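You operate a simulated robot arm through the tools that you are given. There is no shell and no other tool.

The job below is to be done with a simulated robot arm. You get a single attempt, and the scene is never put back.

Task
Turn out the set slabs in pockets 1 and 2 and lay them on the slatted board.
Fine: leave the soft slab in its pocket and lift both levers again.

The check looks at the end state, three seconds after you hand in, the way a careful person would. Anything else that was tipped, shoved, dropped, spilled or broken makes it a failure.

Robot
A 6-joint arm with a fingered hand, fixed in place. Base frame: the origin is on the floor under the middle of its stand, x ahead of it, y to its left, z up. Lengths are in mm, angles in degrees, forces in N, time in s.
With the tool pointing down near the work surface it reaches from about 360 to 940 mm from the base axis. Its first joint turns from -166.0 to 166.0 degrees. Payload 5 kg.
Tool frame: the origin (TCP) lies between the finger pads and is the grasp point; the fingertips stand 37 mm ahead of it; z points along the fingers, y is the line along which they close. The gripper opens to 124 mm; its body begins 43 mm behind the TCP. The gripper is a hand of 3 fingers: y runs from the thumb to the fingers, the wrist lies at [-21, -125, -215] in the tool frame, and closing takes about 1.5 s.
Orientation is told as [roll, pitch, yaw] about the base's x, y, z axes, in that order, counted from this pose: with the fingers straight down and the wrist toward the robot, the tool's x, y and z point along [0, 1, 0], [1, 0, 0] and [0, 0, -1] of the base frame.

Tools
- The arm moves only by the tool play_rows. Its argument "moves" is one flat list of numbers, 6 for each row, row after row: the shift along the base's x, y, z in mm, then the turn, a rotation vector about the base's x, y, z in degrees. In form: [x, y, z, rx, ry, rz, x, y, z, rx, ry, rz, ...]. A call has 1 to 20 rows; each row is the pose to reach, as a shift and turn from the pose commanded when the call began. "fingers" is the finger opening in mm, from 0 to 124, set as the call begins (left out, the last holds). A row lasts 0.2 s, in which the tool goes at most 50 mm and 8.6 degrees; a call with a longer step from one row to the next is refused whole, and so is a gripper value outside its range. A pose out of reach is approached as far as the arm can. The call stops where the force on the tool passes 90 N (or 10 N more than at its start, if that is more) or the arm is blocked; 0.2 s more then pass. The fingers move at their own pace (about 72 mm/s each) and stop on an object; they squeeze with about 33 N. The grip force told is the motor's: it shows also when the fingers shut on nothing. Time passes only in rows, and 0.2 s behind the last, so rows that repeat a pose let the fingers close. The reply holds the time, the measured pose of the TCP, the force on the tool along the base axes, the opening and the grip force, in the units named above and with some noise, with the torque about the TCP (base axes, N m) and any sound that the robot's microphone picked up.
- Cameras (640 x 400 px; columns grow to the right, rows downward): "scene" is fixed at [49.6, 654.1, 1634.7]; the picture's right is [-0.63, -0.78, 0.00], its down [-0.41, 0.33, -0.85] and it looks along [0.66, -0.53, -0.53] (base axes); focal length 328 px, centre (320, 200). "wrist" rides on the gripper at [72, -104, -154] in the tool frame; the picture's right is [-0.83, 0.26, -0.49], its down [-0.51, -0.72, 0.47] and it looks along [-0.23, 0.64, 0.73] (tool axes); focal length 243 px, centre (320, 200). There is no depth. A picture from a camera that has moved, and an enlarged one, comes with that camera's place and axes in the base frame and with its lens. The place of the scene camera against the robot may be out by one fixed shift of up to 12 mm in any direction.
- get_image(camera): a new picture of that camera. No time passes.
- move_fingers(index, middle, thumb_bend, thumb_turn): sets how far each is bent, from 0 (flat) to 1 (curled in); at 0.3 the hand is open as for a grip, at 0.7 the pads meet at the TCP. One left out holds its place. A second passes; each finger stops where it meets its share of the squeeze, and holds until it gets a number again. A gripper value or a shape takes the hand back. It gives what a move gives, with no picture; readings hold the bend of each and the force on the fingers (four entries, about 0 where the hand has none), thumb and palm. thumb_turn goes from beside the hand (0) to across from the fingers (1), as for a grip.
- hand_shape(shape): the hand has 3 fingers and takes this shape, open, in about a second: jaw (thumb against the fingers, like two jaws); tri (thumb and two fingers); tip (a fingertip pinch); poke (one finger out to press); point (the index stretched); flat (the hand flat); cup (the hand cupped); fist (a fist). The gripper value then closes the fingers along that shape, each until it touches; the sizes above hold for jaw. It gives what a move gives, with no picture.
- inspect(camera, box): a new picture of the part [left, top, right, bottom] of that camera's present view, enlarged. No time passes.
- hand_in(): hands the job in; it is judged then, once.

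Nothing tells you positions but the pictures and the camera data. Unless the task says otherwise, let go and move clear before handing in.

The tools are called after "Emit:" as name(argument=value, ...) on one line, values as JSON. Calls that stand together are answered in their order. play_rows: Moves the arm, as the interface text tells. Its arguments: {"type":"object","properties":{"moves":{"type":"array","items":{"type":"number"}},"fingers":{"type":"number"}},"required":["moves"]} The other tools are called the same way: hand_shape (shape) gives the hand a shape; move_fingers (index, middle, thumb_bend, thumb_turn) moves the fingers one by one; get_image (camera) takes a picture; inspect (camera, box) takes an enlarged picture of a part of a camera's view; hand_in () hands the job in.

At the start:

```text
t: 0.0
ee_pos: [642.0, -376.4, 1268.4]
ee_rot: [0.0, -0.1, 0.0]
ft_force: [0.1, -0.4, 0.1]
torque: [0.04, 0.04, -0.01]
grip_width: 123.6
finger_force: 0.2
shape: jaw
bend: [0.3, 0.3, 0.3, 0.98]
finger forces: [0.1, 0.0, 0.0, 0.0, 0.1, 0.1]
```

scene: 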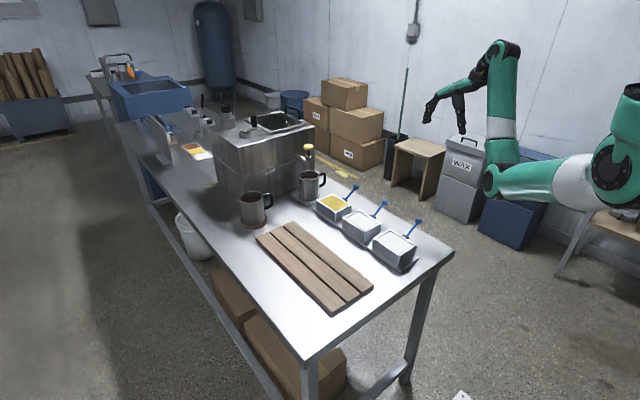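
wrist: 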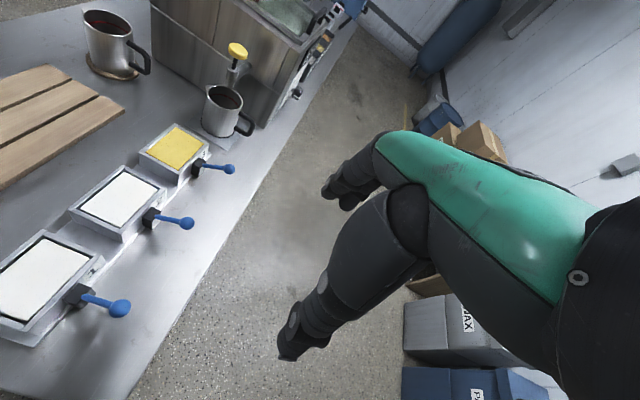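

I see a steel table with three moulds in a row, two with white wax and one with yellow, each with a blue lever. The slatted board lies beside them. I'll look closer before moving anything.

Emit:
inspect(camera="scene", box=[230, 140, 470, 320])

Emit:
inspect(camera="wrist", box=[0, 100, 260, 350])

Emit:
inspect(camera="scene", box=[300, 170, 440, 280])

```text
2.22 times, centred on (350, 230) of scene
camera zoom: at [49.6, 654.1, 1634.7], right [-0.63, -0.78, 0.0], down [-0.41, 0.33, -0.85], along [0.66, -0.53, -0.53], focal length 728 px, centre (253, 133)
```

zoom: 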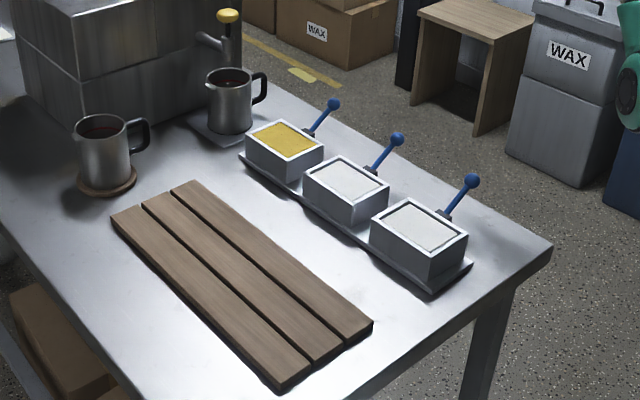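

```text
1.60 times, centred on (130, 225) of wrist
camera zoom: at [537.8, -304.2, 1423.1], right [0.26, -0.83, 0.49], down [-0.72, -0.51, -0.47], along [0.64, -0.23, -0.73], focal length 388 px, centre (624, 160)
```

zoom: 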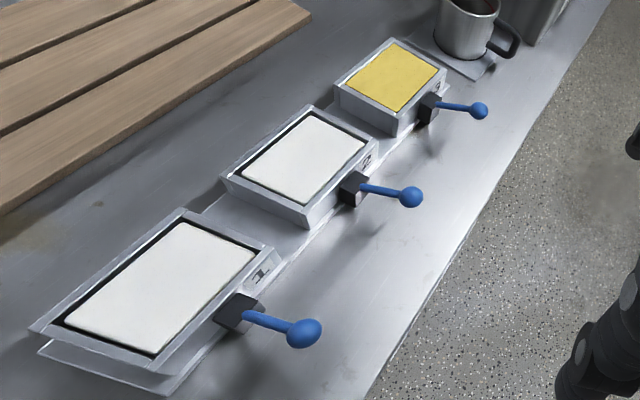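

```text
3.64 times, centred on (370, 225) of scene
camera zoom: at [49.6, 654.1, 1634.7], right [-0.63, -0.78, 0.0], down [-0.41, 0.33, -0.85], along [0.66, -0.53, -0.53], focal length 1191 px, centre (138, 109)
```

zoom: 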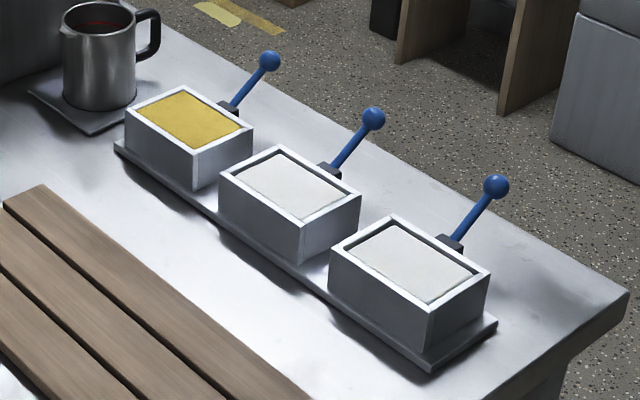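

The moulds run in a line along x. Pocket 1 is near [577, -101, 911], pocket 2 near [735, -101, 911], and yellow pocket 3 near x 893. The levers stick out toward -y, with ball 1 near [574, -224, 947]. The board spans about x 515–960, y 68–236, with its top near z 862. I'll move to a closer viewpoint high above everything.

Emit:
play_rows(moves=[-20, 34, -15, 0, 0, 0, -40, 69, -30, 0, 0, 0, -60, 103, -45, 0, 0, 0, -80, 138, -59, 0, 0, 0, -100, 172, -74, 0, 0, 0, -120, 207, -89, 0, 0, 0, -140, 241, -104, 0, 0, 0, -160, 276, -118, 0, 0, 0])

Emit:
get_image(camera="wrist")

Emit:
get_image(camera="scene")

```text
t: 1.8
ee_pos: [498.0, -101.2, 1099.6]
ee_rot: [0.0, -0.6, -0.1]
ft_force: [-0.4, -1.1, -0.6]
torque: [0.05, 0.03, 0.0]
grip_width: 123.4
finger_force: 0.1
shape: jaw
bend: [0.3, 0.3, 0.3, 0.97]
finger forces: [0.0, 0.0, 0.0, 0.1, 0.1, 0.0]
out of reach, approached as far as the arm can: row 1, 2, 3, 4, 5, 6, 7, 8
```

```text
taken
camera wrist: at [392.3, -28.0, 1253.5], right [0.26, -0.83, 0.5], down [-0.72, -0.51, -0.48], along [0.65, -0.23, -0.73], focal length 243 px, centre (320, 200)
```

wrist: 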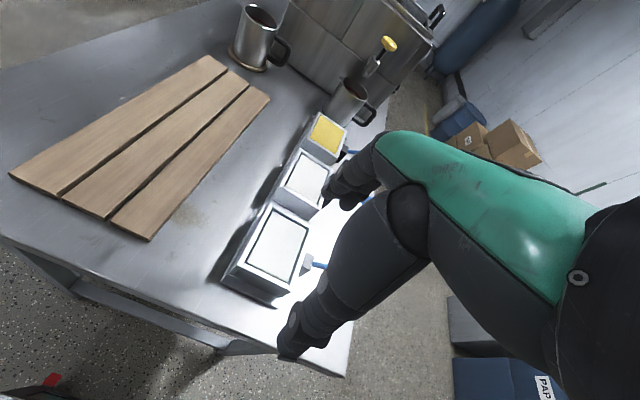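

```text
taken
```

scene: 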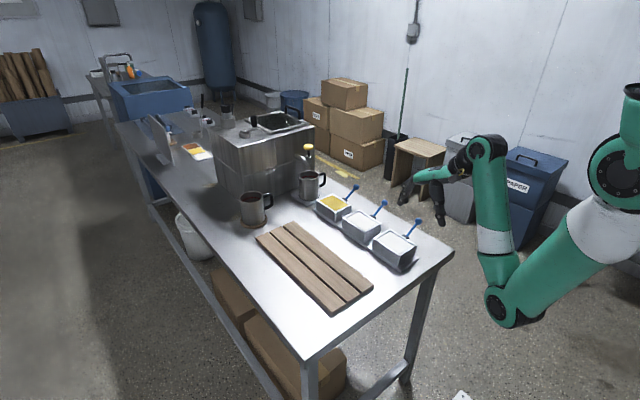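

The arm stopped slightly short of the commanded pose, near [498, -101, 1100], but nothing was touched. I'll zoom in on the moulds from here to measure them better.

Emit:
inspect(camera="wrist", box=[200, 90, 400, 320])

Emit:
inspect(camera="scene", box=[360, 190, 440, 280])

```text
1.74 times, centred on (300, 205) of wrist
camera zoom: at [392.3, -28.0, 1253.5], right [0.26, -0.83, 0.5], down [-0.72, -0.51, -0.48], along [0.65, -0.23, -0.73], focal length 422 px, centre (355, 191)
```

zoom: 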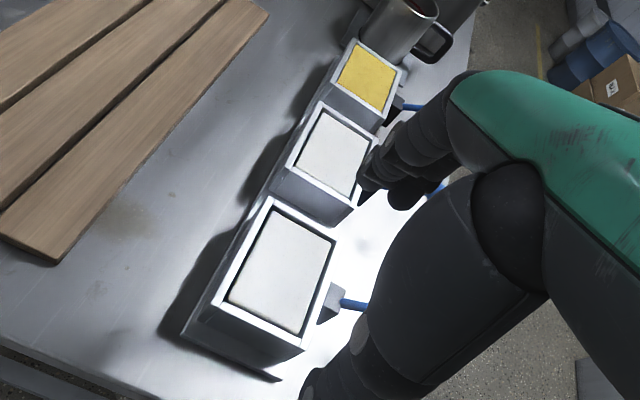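

```text
4.44 times, centred on (400, 235) of scene
camera zoom: at [49.6, 654.1, 1634.7], right [-0.63, -0.78, 0.0], down [-0.41, 0.33, -0.85], along [0.66, -0.53, -0.53], focal length 1456 px, centre (-36, 44)
```

zoom: 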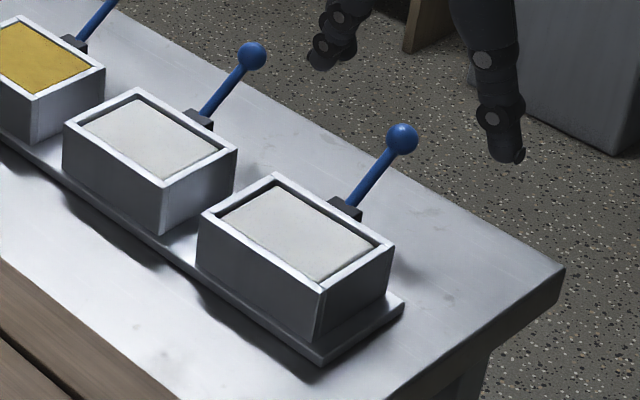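

Pockets 1 and 2 hold pale, set wax, and pocket 3 holds the yellow soft slab, which I'll leave alone. Before touching the levers I'll look at how the hand closes and at the poke shape, up here in free space.

Emit:
play_rows(moves=[0, 0, 0, 0, 0, 0, 0, 0, 0, 0, 0, 0, 0, 0, 0, 0, 0, 0, 0, 0, 0, 0, 0, 0, 0, 0, 0, 0, 0, 0, 0, 0, 0, 0, 0, 0], fingers=30)

Emit:
get_image(camera="wrist")

Emit:
inspect(camera="scene", box=[380, 110, 540, 240])

Emit:
hand_shape(shape="poke")

Emit:
get_image(camera="wrist")

Emit:
inspect(camera="scene", box=[380, 110, 540, 240])

```text
t: 3.2
ee_pos: [497.9, -99.7, 1100.1]
ee_rot: [0.0, -0.7, 0.0]
ft_force: [-0.3, 0.0, 0.1]
torque: [0.02, 0.0, 0.04]
grip_width: 30.5
finger_force: 0.1
shape: jaw
bend: [0.73, 0.57, 0.74, 1.0]
finger forces: [0.0, 0.1, 0.0, 0.1, 0.0, 0.1]
```

```text
taken
camera wrist: at [392.1, -28.0, 1253.7], right [0.26, -0.83, 0.5], down [-0.72, -0.51, -0.48], along [0.65, -0.23, -0.72], focal length 243 px, centre (320, 200)
```

wrist: 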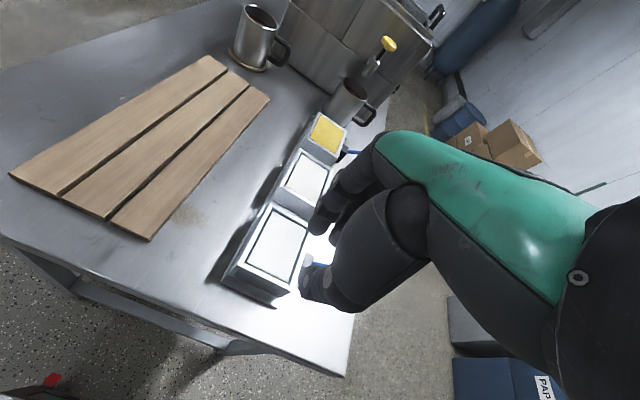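

```text
3.08 times, centred on (460, 175) of scene
camera zoom: at [49.6, 654.1, 1634.7], right [-0.63, -0.78, 0.0], down [-0.41, 0.33, -0.85], along [0.66, -0.53, -0.53], focal length 1008 px, centre (-111, 277)
```

zoom: 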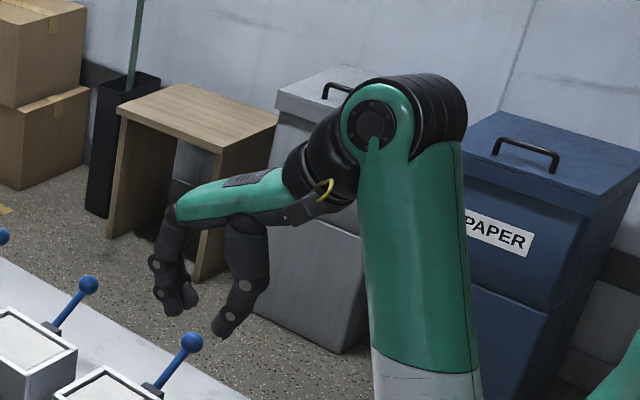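

```text
t: 4.1
ee_pos: [498.7, -100.2, 1099.3]
ee_rot: [0.0, -0.6, 0.1]
ft_force: [0.0, 0.9, -0.5]
torque: [0.0, 0.01, -0.02]
grip_width: 0.1
finger_force: 0.1
shape: poke
bend: [0.7, 0.7, 1.0, 1.0]
finger forces: [0.0, 0.0, 0.0, 0.0, 0.0, 0.1]
```

```text
taken
camera wrist: at [392.1, -28.0, 1253.7], right [0.26, -0.83, 0.5], down [-0.72, -0.51, -0.48], along [0.65, -0.23, -0.73], focal length 243 px, centre (320, 200)
```

wrist: 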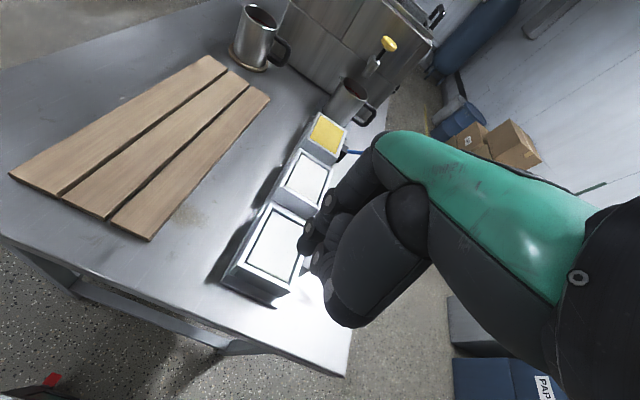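

```text
3.08 times, centred on (460, 175) of scene
camera zoom: at [49.6, 654.1, 1634.7], right [-0.63, -0.78, 0.0], down [-0.41, 0.33, -0.85], along [0.66, -0.53, -0.53], focal length 1008 px, centre (-111, 277)
```

zoom: 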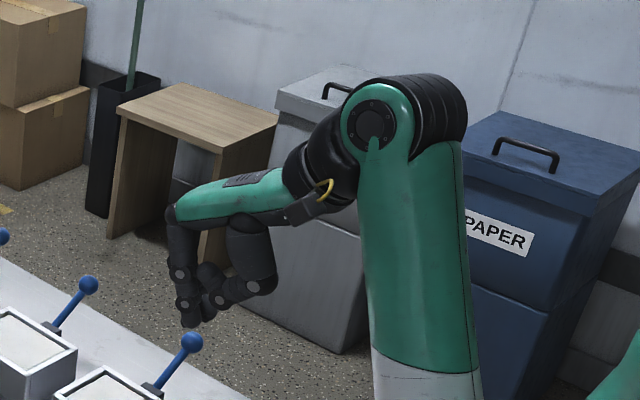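

The jaw closes nearly parallel, with the tips about 37 mm below the TCP, and the hand works well in free air. Next I'll move to a viewpoint on the lever side so I can place the lever balls with the wrist camera alone.

Emit:
play_rows(moves=[10, -38, 8, 0, 0, 0, 20, -76, 16, 0, 0, 0, 30, -115, 25, 0, 0, 0, 40, -153, 33, 0, 0, 0, 50, -191, 41, 0, 0, 0, 62, -230, 50, 0, 0, 0])

Emit:
hand_shape(shape="jaw")

Emit:
get_image(camera="wrist")

Emit:
inspect(camera="wrist", box=[80, 100, 320, 300])

```text
t: 5.5
ee_pos: [559.4, -331.0, 1147.6]
ee_rot: [0.0, -0.1, 0.1]
ft_force: [0.1, -0.6, -0.1]
torque: [0.0, 0.02, 0.0]
grip_width: 0.0
finger_force: 0.0
shape: poke
bend: [0.7, 0.7, 1.0, 1.0]
finger forces: [0.0, 0.0, 0.1, 0.0, 0.0, 0.1]
out of reach, approached as far as the arm can: row 1, 2, 3, 4
```

```text
t: 6.4
ee_pos: [559.8, -330.3, 1148.2]
ee_rot: [0.1, 0.0, 0.0]
ft_force: [-0.4, 1.0, -0.4]
torque: [-0.04, -0.01, 0.0]
grip_width: 124.0
finger_force: 0.0
shape: jaw
bend: [0.3, 0.3, 0.3, 0.98]
finger forces: [0.0, 0.1, 0.0, 0.0, 0.1, 0.0]
```

```text
taken
camera wrist: at [454.0, -258.7, 1302.8], right [0.26, -0.83, 0.49], down [-0.72, -0.51, -0.47], along [0.64, -0.23, -0.73], focal length 243 px, centre (320, 200)
```

wrist: 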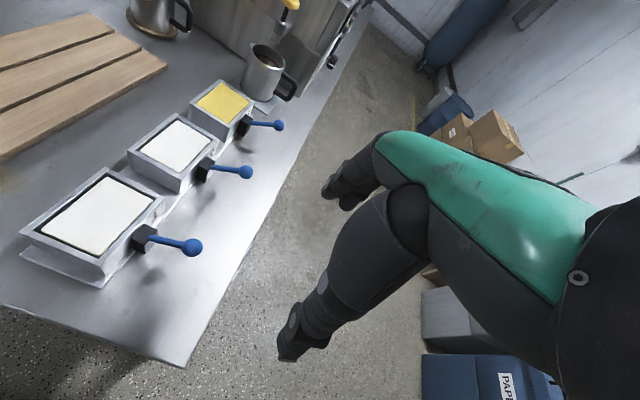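

```text
2.00 times, centred on (200, 200) of wrist
camera zoom: at [454.0, -258.7, 1302.8], right [0.26, -0.83, 0.49], down [-0.72, -0.51, -0.47], along [0.64, -0.23, -0.73], focal length 485 px, centre (560, 200)
```

zoom: 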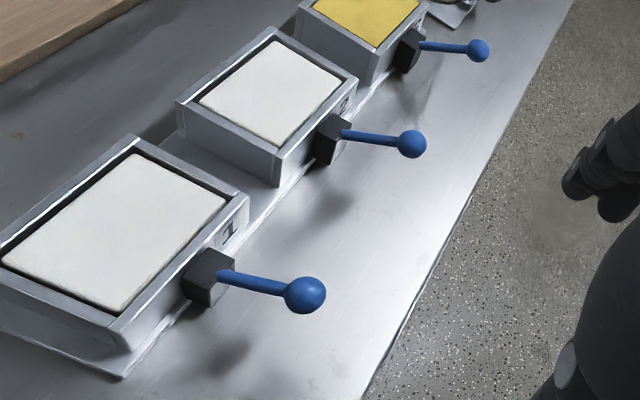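

From two wrist views, ball 1 is at about [575, -223, 942] with radius about 14, and ball 2 is at about [734, -223, 942]. The lever pivots sit near y -155, z 893. I'll close the jaw into a broad pad and bring it down to just above ball 1.

Emit:
play_rows(moves=[4, 27, -29, 0, 0, 0, 8, 54, -59, 0, 0, 0, 12, 80, -88, 0, 0, 0, 15, 107, -118, 0, 0, 0, 15, 107, -118, 0, 0, 0, 15, 107, -118, 0, 0, 0, 15, 107, -118, 0, 0, 0, 15, 107, -118, 0, 0, 0, 15, 107, -130, 0, 0, 0, 15, 107, -140, 0, 0, 0], fingers=0)

Emit:
get_image(camera="wrist")

Emit:
inspect(camera="scene", box=[340, 150, 500, 280])

```text
t: 8.6
ee_pos: [575.0, -221.7, 1008.7]
ee_rot: [0.0, -0.1, 0.0]
ft_force: [0.7, 0.4, -1.2]
torque: [0.02, -0.01, 0.03]
grip_width: 0.0
finger_force: 33.0
shape: jaw
bend: [0.7, 0.7, 0.57, 1.0]
finger forces: [0.0, 0.1, 0.0, 0.0, 0.1, 0.0]
```

```text
taken
camera wrist: at [470.0, -150.2, 1163.7], right [0.26, -0.83, 0.49], down [-0.72, -0.51, -0.47], along [0.64, -0.23, -0.73], focal length 243 px, centre (320, 200)
```

wrist: 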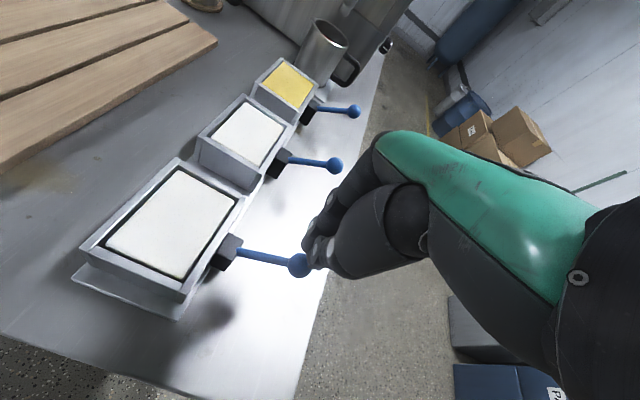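

```text
3.08 times, centred on (420, 215) of scene
camera zoom: at [49.6, 654.1, 1634.7], right [-0.63, -0.78, 0.0], down [-0.41, 0.33, -0.85], along [0.66, -0.53, -0.53], focal length 1008 px, centre (12, 154)
```

zoom: 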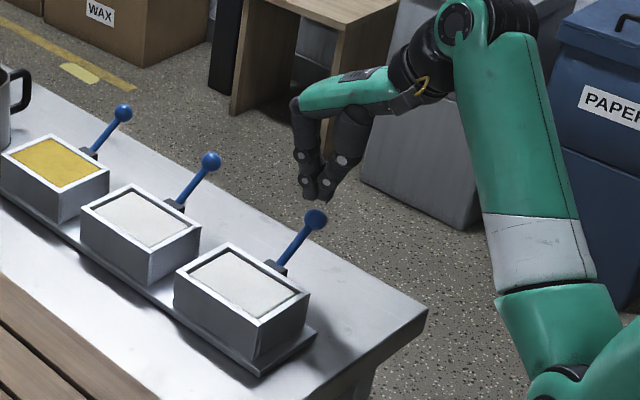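

The closed fingertips are directly above ball 1, with about 15 mm of gap. I'll press down slowly along the lever's arc and watch the force.

Emit:
play_rows(moves=[0, 0, -6, 0, 0, 0, 0, 0, -11, 0, 0, 0, 0, 0, -15, 0, 0, 0, 0, -2, -18, 0, 0, 0, 0, -3, -21, 0, 0, 0, 0, -5, -24, 0, 0, 0])

Emit:
inspect(camera="wrist", box=[60, 140, 380, 340])

Emit:
inspect(camera="scene", box=[340, 150, 500, 280])

```text
t: 10.0
ee_pos: [575.0, -228.7, 984.6]
ee_rot: [0.0, 0.0, 0.0]
ft_force: [0.5, -0.4, 3.3]
torque: [0.01, -0.01, 0.01]
grip_width: 0.0
finger_force: 33.1
shape: jaw
bend: [0.7, 0.7, 0.57, 1.0]
finger forces: [0.0, 0.0, 0.0, 0.0, 0.0, 0.0]
```

```text
2.00 times, centred on (220, 240) of wrist
camera zoom: at [470.3, -157.2, 1140.0], right [0.26, -0.83, 0.49], down [-0.72, -0.51, -0.47], along [0.64, -0.23, -0.73], focal length 485 px, centre (520, 120)
```

zoom: 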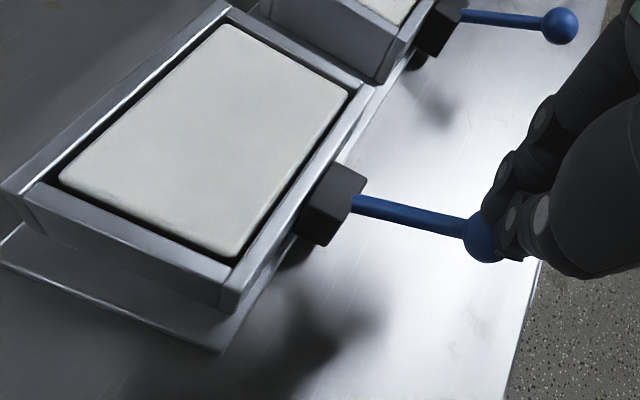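

```text
3.08 times, centred on (420, 215) of scene
camera zoom: at [49.6, 654.1, 1634.7], right [-0.63, -0.78, 0.0], down [-0.41, 0.33, -0.85], along [0.66, -0.53, -0.53], focal length 1008 px, centre (12, 154)
```

zoom: 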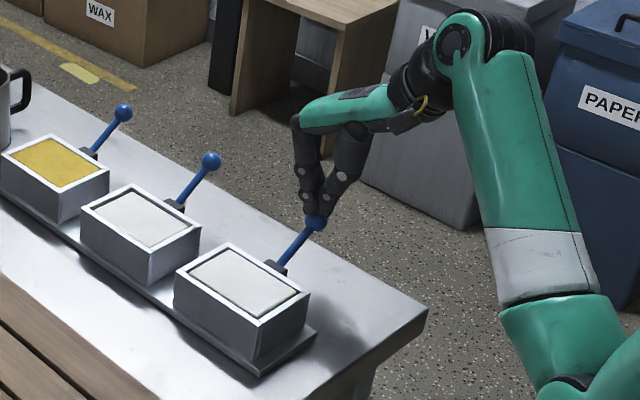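

The lever is in contact at about 3 N and starting to move. I'll keep following the arc.

Emit:
play_rows(moves=[0, -1, -4, 0, 0, 0, 0, -3, -8, 0, 0, 0, 0, -5, -12, 0, 0, 0, 0, -6, -16, 0, 0, 0, 0, -7, -20, 0, 0, 0])

Emit:
inspect(camera="wrist", box=[60, 140, 380, 340])

Emit:
inspect(camera="scene", box=[340, 150, 500, 280])

```text
t: 11.2
ee_pos: [573.4, -237.4, 964.3]
ee_rot: [-0.1, 0.0, 0.1]
ft_force: [-0.9, -4.8, 6.4]
torque: [-0.17, 0.07, 0.03]
grip_width: 0.0
finger_force: 33.0
shape: jaw
bend: [0.7, 0.7, 0.57, 1.0]
finger forces: [0.0, 0.1, 0.1, 0.0, 0.1, 0.1]
```

```text
2.00 times, centred on (220, 240) of wrist
camera zoom: at [470.4, -164.0, 1119.4], right [0.26, -0.83, 0.49], down [-0.72, -0.51, -0.47], along [0.64, -0.23, -0.73], focal length 485 px, centre (520, 120)
```

zoom: 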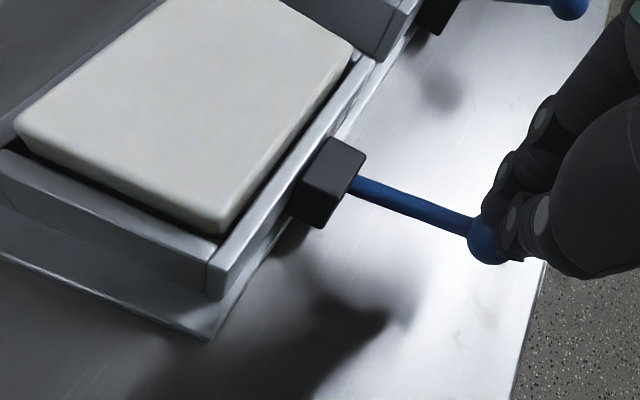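

```text
3.08 times, centred on (420, 215) of scene
camera zoom: at [49.6, 654.1, 1634.7], right [-0.63, -0.78, 0.0], down [-0.41, 0.33, -0.85], along [0.66, -0.53, -0.53], focal length 1008 px, centre (12, 154)
```

zoom: 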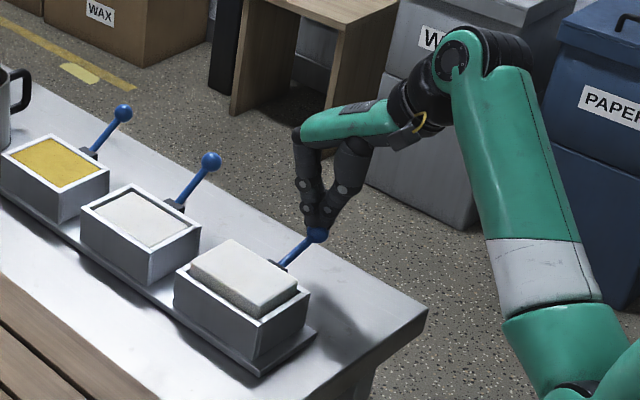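

Slab 1 is already standing proud of the mould. I'll continue the stroke and watch for the end stop.

Emit:
play_rows(moves=[0, 0, -4, 0, 0, 0, 0, 0, -8, 0, 0, 0, 0, 0, -12, 0, 0, 0, 0, 0, -16, 0, 0, 0])

Emit:
inspect(camera="wrist", box=[60, 140, 380, 340])

Emit:
inspect(camera="scene", box=[340, 150, 500, 280])

```text
t: 12.2
ee_pos: [576.7, -235.7, 949.3]
ee_rot: [0.0, 0.1, 0.0]
ft_force: [-1.7, -2.9, 4.2]
torque: [-0.15, 0.04, -0.02]
grip_width: 0.0
finger_force: 32.8
shape: jaw
bend: [0.7, 0.7, 0.57, 1.0]
finger forces: [0.0, 0.0, 0.0, 0.0, 0.0, 0.0]
```

```text
2.00 times, centred on (220, 240) of wrist
camera zoom: at [471.4, -163.2, 1103.0], right [0.26, -0.83, 0.49], down [-0.72, -0.51, -0.47], along [0.64, -0.23, -0.73], focal length 485 px, centre (520, 120)
```

zoom: 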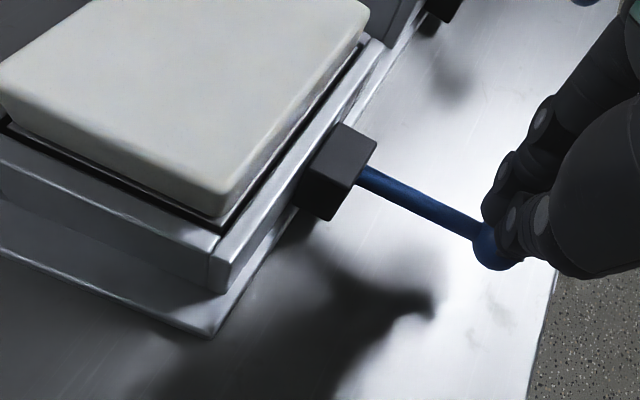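

```text
3.08 times, centred on (420, 215) of scene
camera zoom: at [49.6, 654.1, 1634.7], right [-0.63, -0.78, 0.0], down [-0.41, 0.33, -0.85], along [0.66, -0.53, -0.53], focal length 1008 px, centre (12, 154)
```

zoom: 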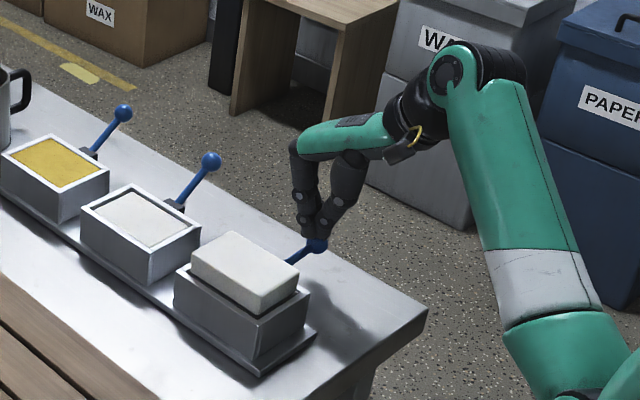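

Slab 1 is now almost fully out on its ejector plate, and the forces are small. I'll continue carefully to the end of the stroke.

Emit:
play_rows(moves=[0, 0, -3, 0, 0, 0, 0, 0, -6, 0, 0, 0, 0, 1, -9, 0, 0, 0, 0, 1, -12, 0, 0, 0])

Emit:
inspect(camera="wrist", box=[60, 140, 380, 340])

Emit:
inspect(camera="scene", box=[340, 150, 500, 280])

```text
t: 13.2
ee_pos: [575.3, -236.1, 942.9]
ee_rot: [-0.2, -0.6, 0.0]
ft_force: [-11.9, -3.2, 51.6]
torque: [-0.3, 0.78, -0.02]
grip_width: 0.0
finger_force: 33.0
shape: jaw
bend: [0.7, 0.7, 0.58, 1.0]
finger forces: [0.0, 0.0, 0.0, 0.0, 79.0, 0.0]
```

```text
2.00 times, centred on (220, 240) of wrist
camera zoom: at [469.2, -163.0, 1095.7], right [0.26, -0.83, 0.5], down [-0.72, -0.51, -0.48], along [0.65, -0.24, -0.72], focal length 485 px, centre (520, 120)
```

zoom: 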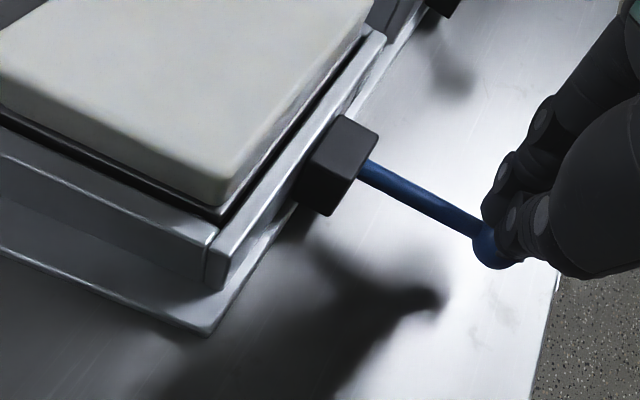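

```text
3.08 times, centred on (420, 215) of scene
camera zoom: at [49.6, 654.1, 1634.7], right [-0.63, -0.78, 0.0], down [-0.41, 0.33, -0.85], along [0.66, -0.53, -0.53], focal length 1008 px, centre (12, 154)
```

zoom: 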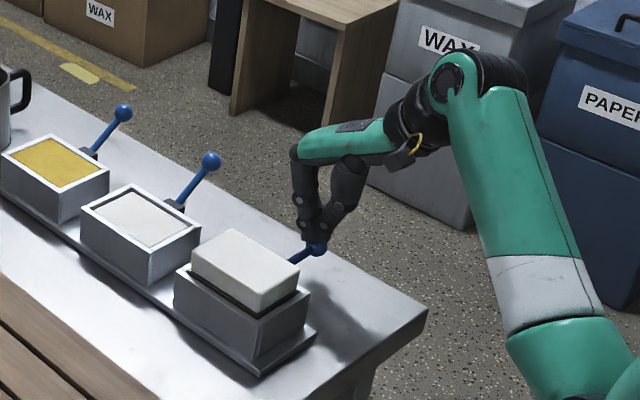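

That's the end stop: the force jumped to about 52 N with the lever roughly horizontal. I'll back off and see whether the lever stays down.

Emit:
play_rows(moves=[0, 0, 6, 0, 0, 0, 0, 0, 14, 0, 0, 0, 0, 0, 30, 0, 0, 0, 0, 0, 60, 0, 0, 0, 0, 0, 100, 0, 0, 0, 0, 0, 140, 0, 0, 0])

Emit:
get_image(camera="wrist")

Emit:
inspect(camera="scene", box=[340, 170, 460, 280])

```text
t: 14.6
ee_pos: [574.4, -234.0, 1077.4]
ee_rot: [0.0, 0.0, 0.0]
ft_force: [-0.4, 0.1, 0.0]
torque: [0.0, 0.0, 0.01]
grip_width: 0.0
finger_force: 33.0
shape: jaw
bend: [0.7, 0.7, 0.58, 1.0]
finger forces: [0.1, 0.1, 0.1, 0.0, 0.0, 0.0]
```

```text
taken
camera wrist: at [470.3, -162.6, 1233.0], right [0.26, -0.83, 0.49], down [-0.72, -0.51, -0.47], along [0.64, -0.23, -0.73], focal length 243 px, centre (320, 200)
```

wrist: 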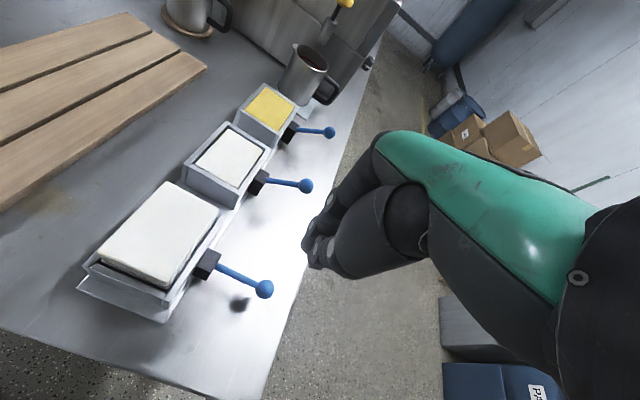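

```text
3.64 times, centred on (400, 225) of scene
camera zoom: at [49.6, 654.1, 1634.7], right [-0.63, -0.78, 0.0], down [-0.41, 0.33, -0.85], along [0.66, -0.53, -0.53], focal length 1191 px, centre (29, 109)
```

zoom: 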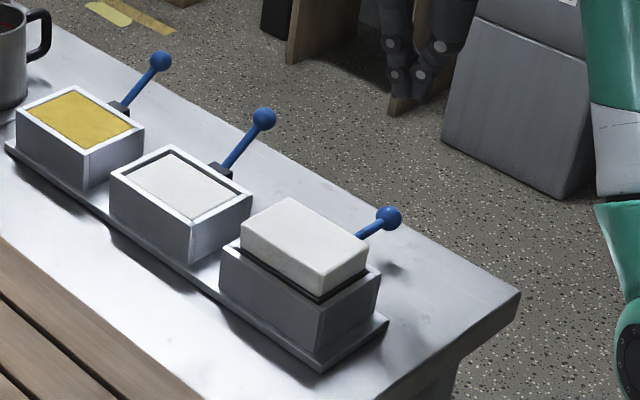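

Lever 1 stays down and slab 1 stands free on its plate. I'll measure the raised slab more closely.

Emit:
inspect(camera="wrist", box=[60, 150, 300, 330])

Emit:
inspect(camera="scene", box=[370, 205, 430, 265])

```text
2.22 times, centred on (180, 240) of wrist
camera zoom: at [470.3, -162.6, 1233.0], right [0.26, -0.83, 0.49], down [-0.72, -0.51, -0.47], along [0.64, -0.23, -0.73], focal length 539 px, centre (631, 111)
```

zoom: 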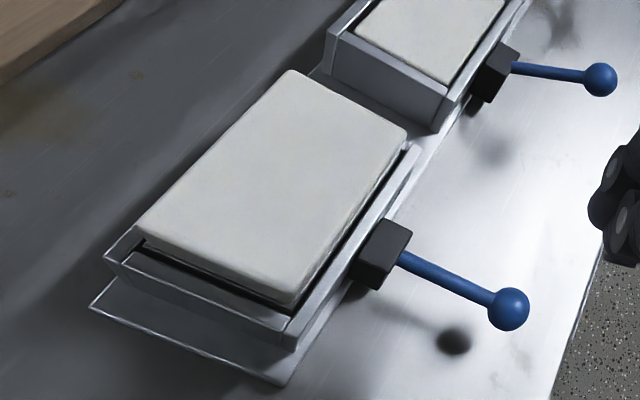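

```text
6.67 times, centred on (400, 235) of scene
camera zoom: at [49.6, 654.1, 1634.7], right [-0.63, -0.78, 0.0], down [-0.41, 0.33, -0.85], along [0.66, -0.53, -0.53], focal length 2183 px, centre (-213, -33)
```

zoom: 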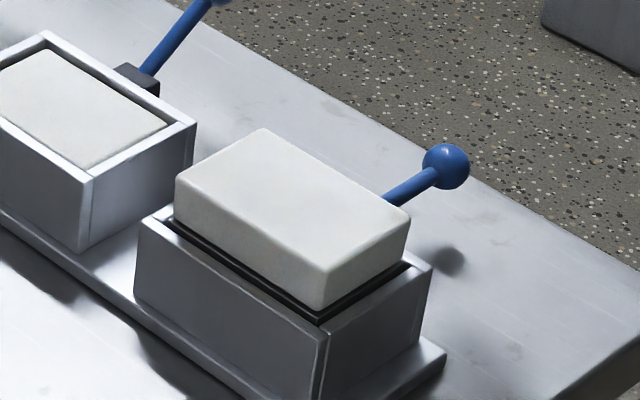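

Slab 1 spans about x 527–626 and y -139 to -68, with its top near z 941 and its bottom near z 918, just above the rim at about 914. I'll check the finger geometry at a 75–100 mm opening in free air before choosing the grip.

Emit:
play_rows(moves=[0, 0, 0, 0, 0, 0, 0, 0, 0, 0, 0, 0, 0, 0, 0, 0, 0, 0, 0, 0, 0, 0, 0, 0, 0, 0, 0, 0, 0, 0, 0, 0, 0, 0, 0, 0], fingers=74)

Emit:
inspect(camera="scene", box=[390, 130, 490, 220])

Emit:
inspect(camera="wrist", box=[250, 130, 450, 330])

Emit:
play_rows(moves=[0, 0, 0, 0, 0, 0, 0, 0, 0, 0, 0, 0, 0, 0, 0, 0, 0, 0, 0, 0, 0, 0, 0, 0, 0, 0, 0, 0, 0, 0], fingers=100)

Emit:
inspect(camera="scene", box=[390, 130, 490, 220])

Emit:
inspect(camera="wrist", box=[250, 130, 450, 330])

```text
t: 16.0
ee_pos: [575.9, -234.7, 1077.9]
ee_rot: [0.0, 0.0, 0.0]
ft_force: [-0.4, 0.1, 0.0]
torque: [-0.01, 0.0, -0.01]
grip_width: 73.6
finger_force: 0.1
shape: jaw
bend: [0.73, 0.41, 0.65, 1.0]
finger forces: [0.0, 0.1, 0.0, 0.1, 0.0, 0.0]
```

```text
4.44 times, centred on (440, 175) of scene
camera zoom: at [49.6, 654.1, 1634.7], right [-0.63, -0.78, 0.0], down [-0.41, 0.33, -0.85], along [0.66, -0.53, -0.53], focal length 1456 px, centre (-213, 311)
```

zoom: 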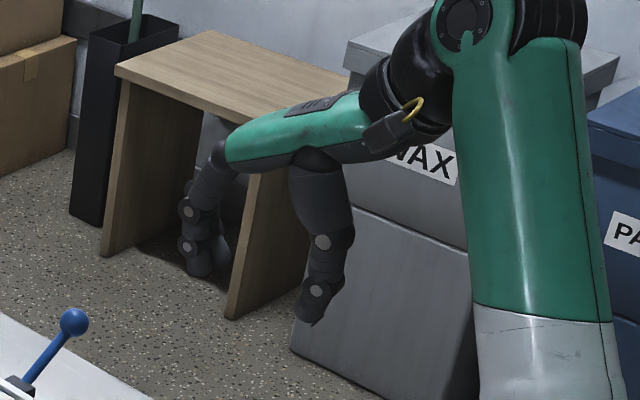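

```text
2.00 times, centred on (350, 230) of wrist
camera zoom: at [470.4, -162.7, 1232.9], right [0.26, -0.83, 0.49], down [-0.72, -0.51, -0.47], along [0.64, -0.23, -0.73], focal length 485 px, centre (260, 140)
```

zoom: 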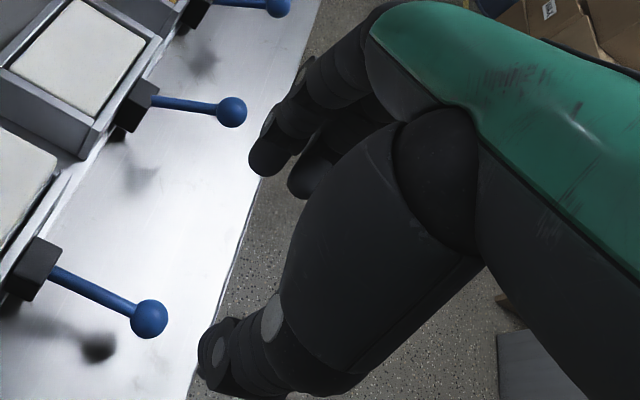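

```text
t: 17.2
ee_pos: [574.9, -234.8, 1078.0]
ee_rot: [0.0, 0.0, -0.1]
ft_force: [0.1, 0.3, 0.8]
torque: [-0.01, 0.01, -0.01]
grip_width: 99.6
finger_force: 0.0
shape: jaw
bend: [0.26, 0.34, 0.5, 0.99]
finger forces: [0.0, 0.1, 0.0, 0.0, 0.0, 0.0]
```

```text
4.44 times, centred on (440, 175) of scene
camera zoom: at [49.6, 654.1, 1634.7], right [-0.63, -0.78, 0.0], down [-0.41, 0.33, -0.85], along [0.66, -0.53, -0.53], focal length 1456 px, centre (-213, 311)
```

zoom: 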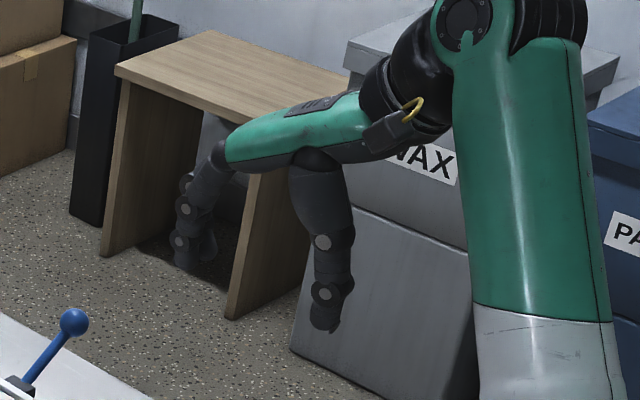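

```text
2.00 times, centred on (350, 230) of wrist
camera zoom: at [470.4, -162.7, 1232.9], right [0.26, -0.83, 0.49], down [-0.72, -0.51, -0.47], along [0.64, -0.23, -0.73], focal length 485 px, centre (260, 140)
```

zoom: 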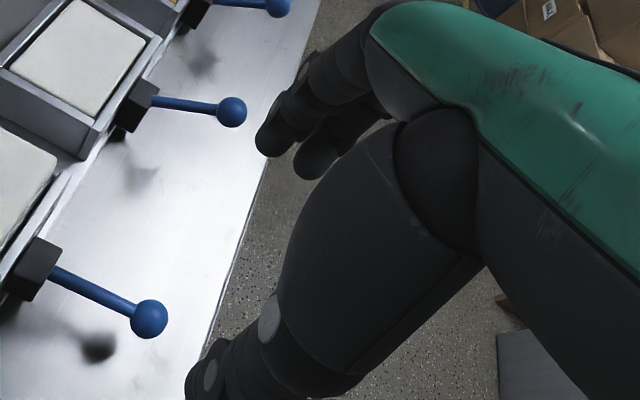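

At a 74–100 mm opening the distal pads are about vertical or lean slightly inward, so a low pinch on the slab sides will work. I'll yaw the hand +90° to close across the short 71 mm side, and move high over slab 1.

Emit:
play_rows(moves=[0, 12, 0, 0, 0, 8.2, 0, 24, 0, 0, 0, 16.4, 0, 36, 0, 0, 0, 24.5, 1, 48, 0, 0, 0, 32.7, 1, 60, 0, 0, 0, 40.9, 1, 72, 0, 0, 0, 49.1, 1, 84, 0, 0, 0, 57.3, 1, 96, 0, 0, 0, 65.5, 2, 108, 0, 0, 0, 73.6, 2, 120, 0, 0, 0, 81.8, 2, 131, 0, 0, 0, 90, 2, 131, 0, 0, 0, 90], fingers=108)

Emit:
get_image(camera="wrist")

Emit:
get_image(camera="scene")

```text
t: 19.8
ee_pos: [673.3, -67.1, 974.1]
ee_rot: [-0.1, 0.0, 90.0]
ft_force: [0.3, -0.8, 0.5]
torque: [-0.01, 0.02, -0.03]
grip_width: 108.0
finger_force: 0.0
shape: jaw
bend: [0.27, 0.33, 0.42, 0.98]
finger forces: [0.0, 0.0, 0.0, 0.0, 0.1, 0.0]
out of reach, approached as far as the arm can: row 5, 6, 7, 8, 9, 10, 11, 12
```

```text
taken
camera wrist: at [601.3, -170.4, 1127.9], right [0.83, 0.26, 0.49], down [0.51, -0.72, -0.47], along [0.23, 0.64, -0.73], focal length 243 px, centre (320, 200)
```

wrist: 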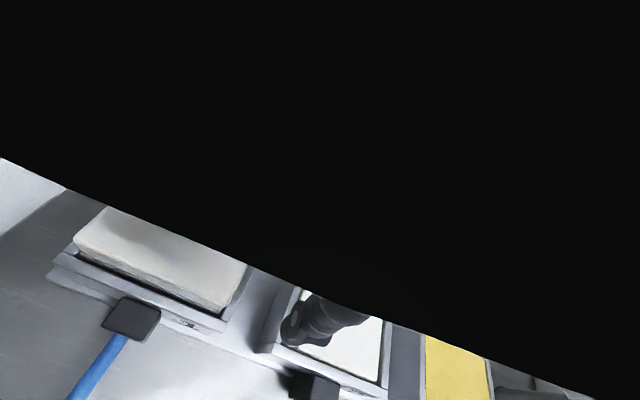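

```text
taken
```

scene: 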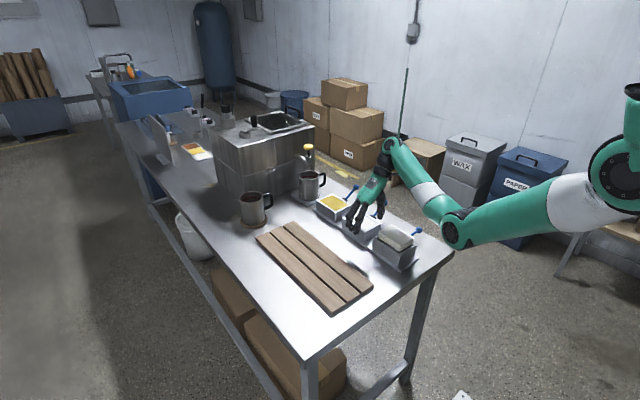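

Yaw +90° is not reachable here. The arm drifted to [673, -67, 974], over mould 2, but touched nothing. I'll rise a little first and then turn back to yaw 0, where I can grip slab 1 along x instead (98 mm within the 124 mm opening).

Emit:
play_rows(moves=[5, 0, 12, 0, 0, 0, 10, 0, 24, 0, 0, 0, 15, 0, 36, 0, 0, 0])

Emit:
get_image(camera="scene")

```text
t: 20.6
ee_pos: [698.7, -65.2, 1001.9]
ee_rot: [0.1, 0.1, 90.0]
ft_force: [-0.3, 0.5, 1.0]
torque: [0.0, 0.01, -0.02]
grip_width: 107.8
finger_force: 0.1
shape: jaw
bend: [0.27, 0.33, 0.42, 0.98]
finger forces: [0.0, 0.1, 0.0, 0.1, 0.0, 0.0]
out of reach, approached as far as the arm can: row 1, 2, 3
```

```text
taken
```

scene: 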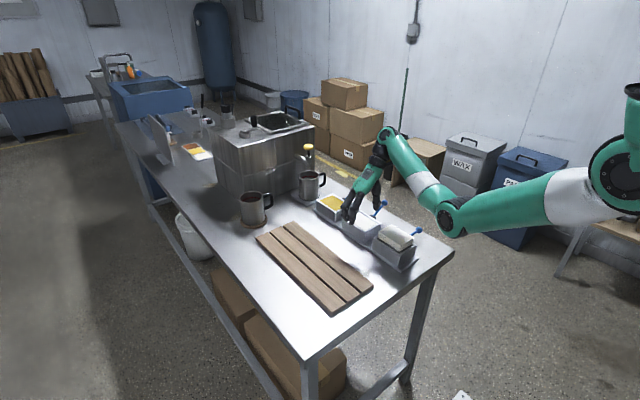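

The fingertips now clear everything. I'll turn back to yaw 0 while easing upward.

Emit:
play_rows(moves=[0, -4, 5, 0, 0, -8.2, 0, -8, 10, 0, 0, -16.4, 0, -12, 15, 0, 0, -24.5, 0, -16, 20, 0, 0, -32.7, 0, -20, 25, 0, 0, -40.9, 0, -24, 30, 0, 0, -49.1, 0, -28, 35, 0, 0, -57.3, -10, -32, 40, 0, 0, -65.5, -25, -36, 45, 0, 0, -73.6, -40, -38, 50, 0, 0, -81.8, -55, -38, 50, 0, 0, -90])

Emit:
get_image(camera="scene")

Emit:
get_image(camera="wrist")

```text
t: 23.0
ee_pos: [643.3, -104.8, 1050.6]
ee_rot: [0.0, 0.0, -0.1]
ft_force: [0.1, 0.2, 0.3]
torque: [0.03, -0.01, 0.01]
grip_width: 107.8
finger_force: 0.0
shape: jaw
bend: [0.27, 0.33, 0.42, 0.98]
finger forces: [0.0, 0.1, 0.0, 0.0, 0.0, 0.0]
```

```text
taken
```

scene: 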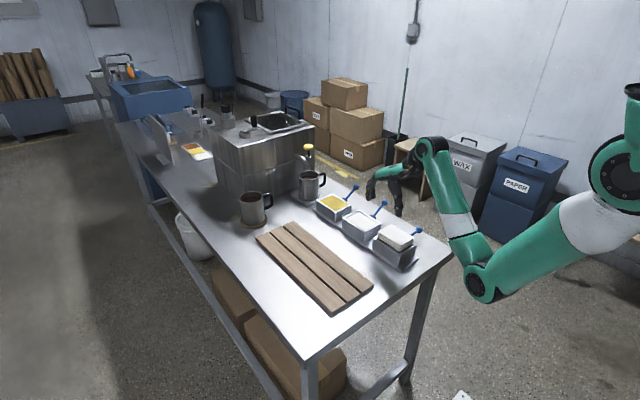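

```text
taken
camera wrist: at [539.4, -31.8, 1204.6], right [0.26, -0.83, 0.49], down [-0.72, -0.51, -0.47], along [0.64, -0.23, -0.73], focal length 243 px, centre (320, 200)
```

wrist: 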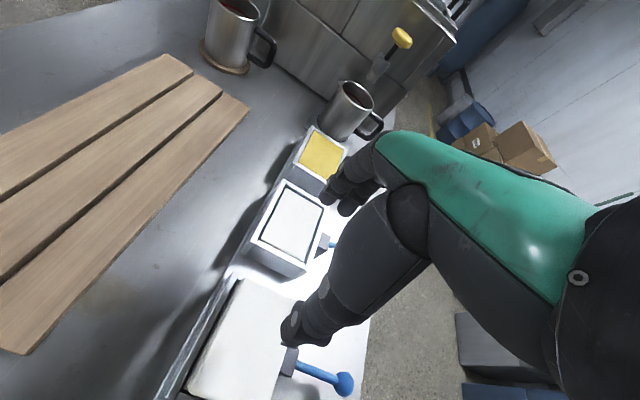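

I'm back at yaw 0 at [643, -105, 1051]. I'll open fully, center over slab 1 at [577, -104], descend to just above it and check the alignment.

Emit:
play_rows(moves=[-22, 0, 0, 0, 0, 0, -44, 1, 0, 0, 0, 0, -66, 1, 0, 0, 0, 0, -66, 1, -15, 0, 0, 0, -66, 1, -30, 0, 0, 0, -66, 1, -45, 0, 0, 0, -66, 1, -58, 0, 0, 0], fingers=124)

Emit:
get_image(camera="wrist")

Emit:
inspect(camera="scene", box=[340, 170, 460, 280])

```text
t: 24.6
ee_pos: [577.7, -103.4, 992.0]
ee_rot: [0.0, 0.1, 0.0]
ft_force: [0.6, -0.5, 0.2]
torque: [-0.02, -0.01, -0.02]
grip_width: 123.9
finger_force: 0.1
shape: jaw
bend: [0.3, 0.3, 0.3, 0.98]
finger forces: [0.0, 0.0, 0.0, 0.2, 0.0, 0.1]
```

```text
taken
camera wrist: at [473.8, -31.5, 1146.9], right [0.26, -0.83, 0.49], down [-0.72, -0.51, -0.47], along [0.64, -0.23, -0.73], focal length 243 px, centre (320, 200)
```

wrist: 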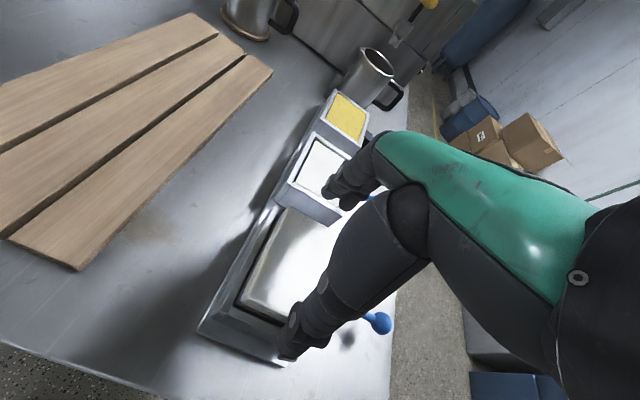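

```text
3.64 times, centred on (400, 225) of scene
camera zoom: at [49.6, 654.1, 1634.7], right [-0.63, -0.78, 0.0], down [-0.41, 0.33, -0.85], along [0.66, -0.53, -0.53], focal length 1191 px, centre (29, 109)
```

zoom: 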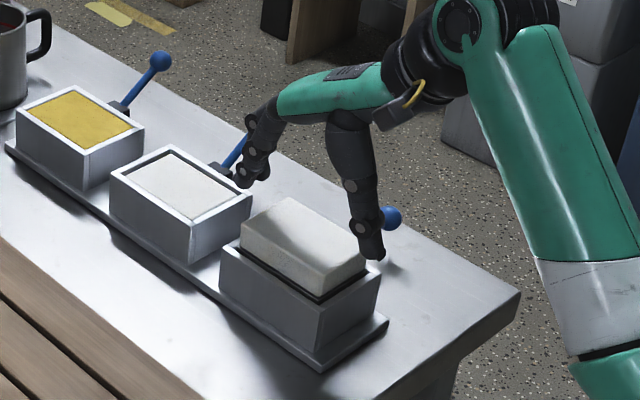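

The thumb and fingers straddle slab 1 with about 12 mm clearance at each end. I'll descend to grip height.

Emit:
play_rows(moves=[0, 0, -8, 0, 0, 0, -1, 0, -16, 0, 0, 0, -1, 0, -24, 0, 0, 0, -1, 0, -30, 0, 0, 0, -1, 0, -34, 0, 0, 0])

Emit:
get_image(camera="wrist")

Emit:
inspect(camera="scene", box=[360, 190, 440, 270])

```text
t: 25.8
ee_pos: [576.6, -102.7, 957.9]
ee_rot: [0.0, 0.0, 0.0]
ft_force: [-0.8, -1.2, 0.8]
torque: [-0.04, 0.01, -0.01]
grip_width: 123.6
finger_force: 0.1
shape: jaw
bend: [0.3, 0.3, 0.3, 0.98]
finger forces: [0.0, 0.0, 0.1, 0.1, 0.0, 0.0]
```

```text
taken
camera wrist: at [472.6, -30.8, 1112.9], right [0.26, -0.83, 0.49], down [-0.72, -0.51, -0.47], along [0.64, -0.23, -0.73], focal length 243 px, centre (320, 200)
```

wrist: 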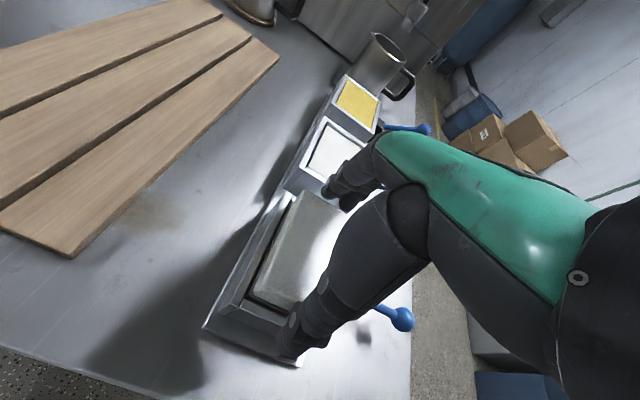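

```text
5.00 times, centred on (400, 230) of scene
camera zoom: at [49.6, 654.1, 1634.7], right [-0.63, -0.78, 0.0], down [-0.41, 0.33, -0.85], along [0.66, -0.53, -0.53], focal length 1638 px, centre (-80, 50)
```

zoom: 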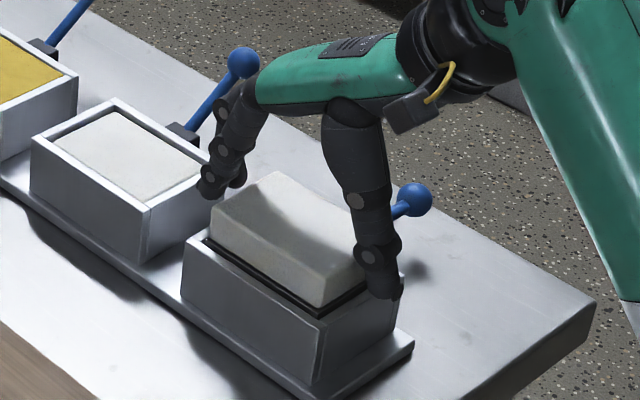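

The tips are at about z 921, just above the rim and beside the slab. I'll close on slab 1.

Emit:
play_rows(moves=[0, 0, 0, 0, 0, 0, 0, 0, 0, 0, 0, 0, 0, 0, 0, 0, 0, 0, 0, 0, 0, 0, 0, 0, 0, 0, 0, 0, 0, 0, 0, 0, 0, 0, 0, 0], fingers=80)

Emit:
inspect(camera="scene", box=[360, 190, 440, 270])

Emit:
inspect(camera="wrist", box=[180, 120, 440, 370])

```text
t: 27.2
ee_pos: [578.1, -102.3, 959.1]
ee_rot: [0.0, 0.0, -0.1]
ft_force: [-0.7, -0.4, -0.4]
torque: [-0.01, -0.02, -0.04]
grip_width: 93.5
finger_force: 32.3
shape: jaw
bend: [0.27, 0.36, 0.54, 0.99]
finger forces: [19.4, 10.5, 0.0, 0.0, 29.9, 0.0]
```

```text
5.00 times, centred on (400, 230) of scene
camera zoom: at [49.6, 654.1, 1634.7], right [-0.63, -0.78, 0.0], down [-0.41, 0.33, -0.85], along [0.66, -0.53, -0.53], focal length 1638 px, centre (-80, 50)
```

zoom: 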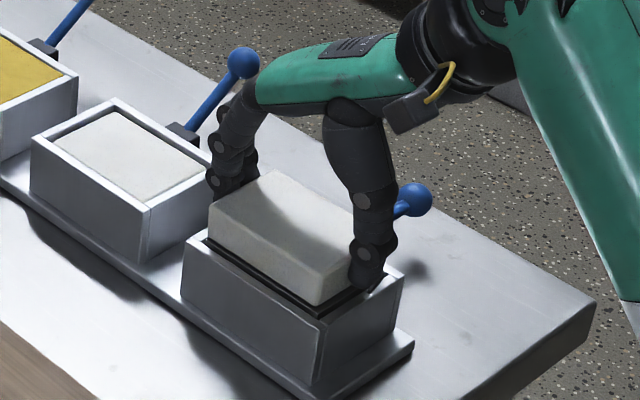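

```text
1.60 times, centred on (310, 245) of wrist
camera zoom: at [472.6, -30.8, 1112.8], right [0.26, -0.83, 0.49], down [-0.72, -0.51, -0.47], along [0.64, -0.23, -0.73], focal length 388 px, centre (336, 128)
```

zoom: 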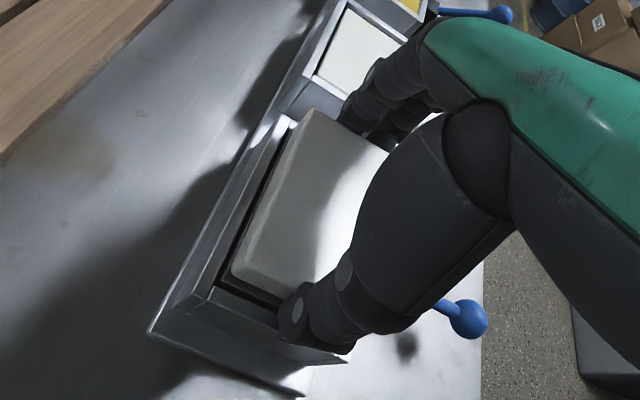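

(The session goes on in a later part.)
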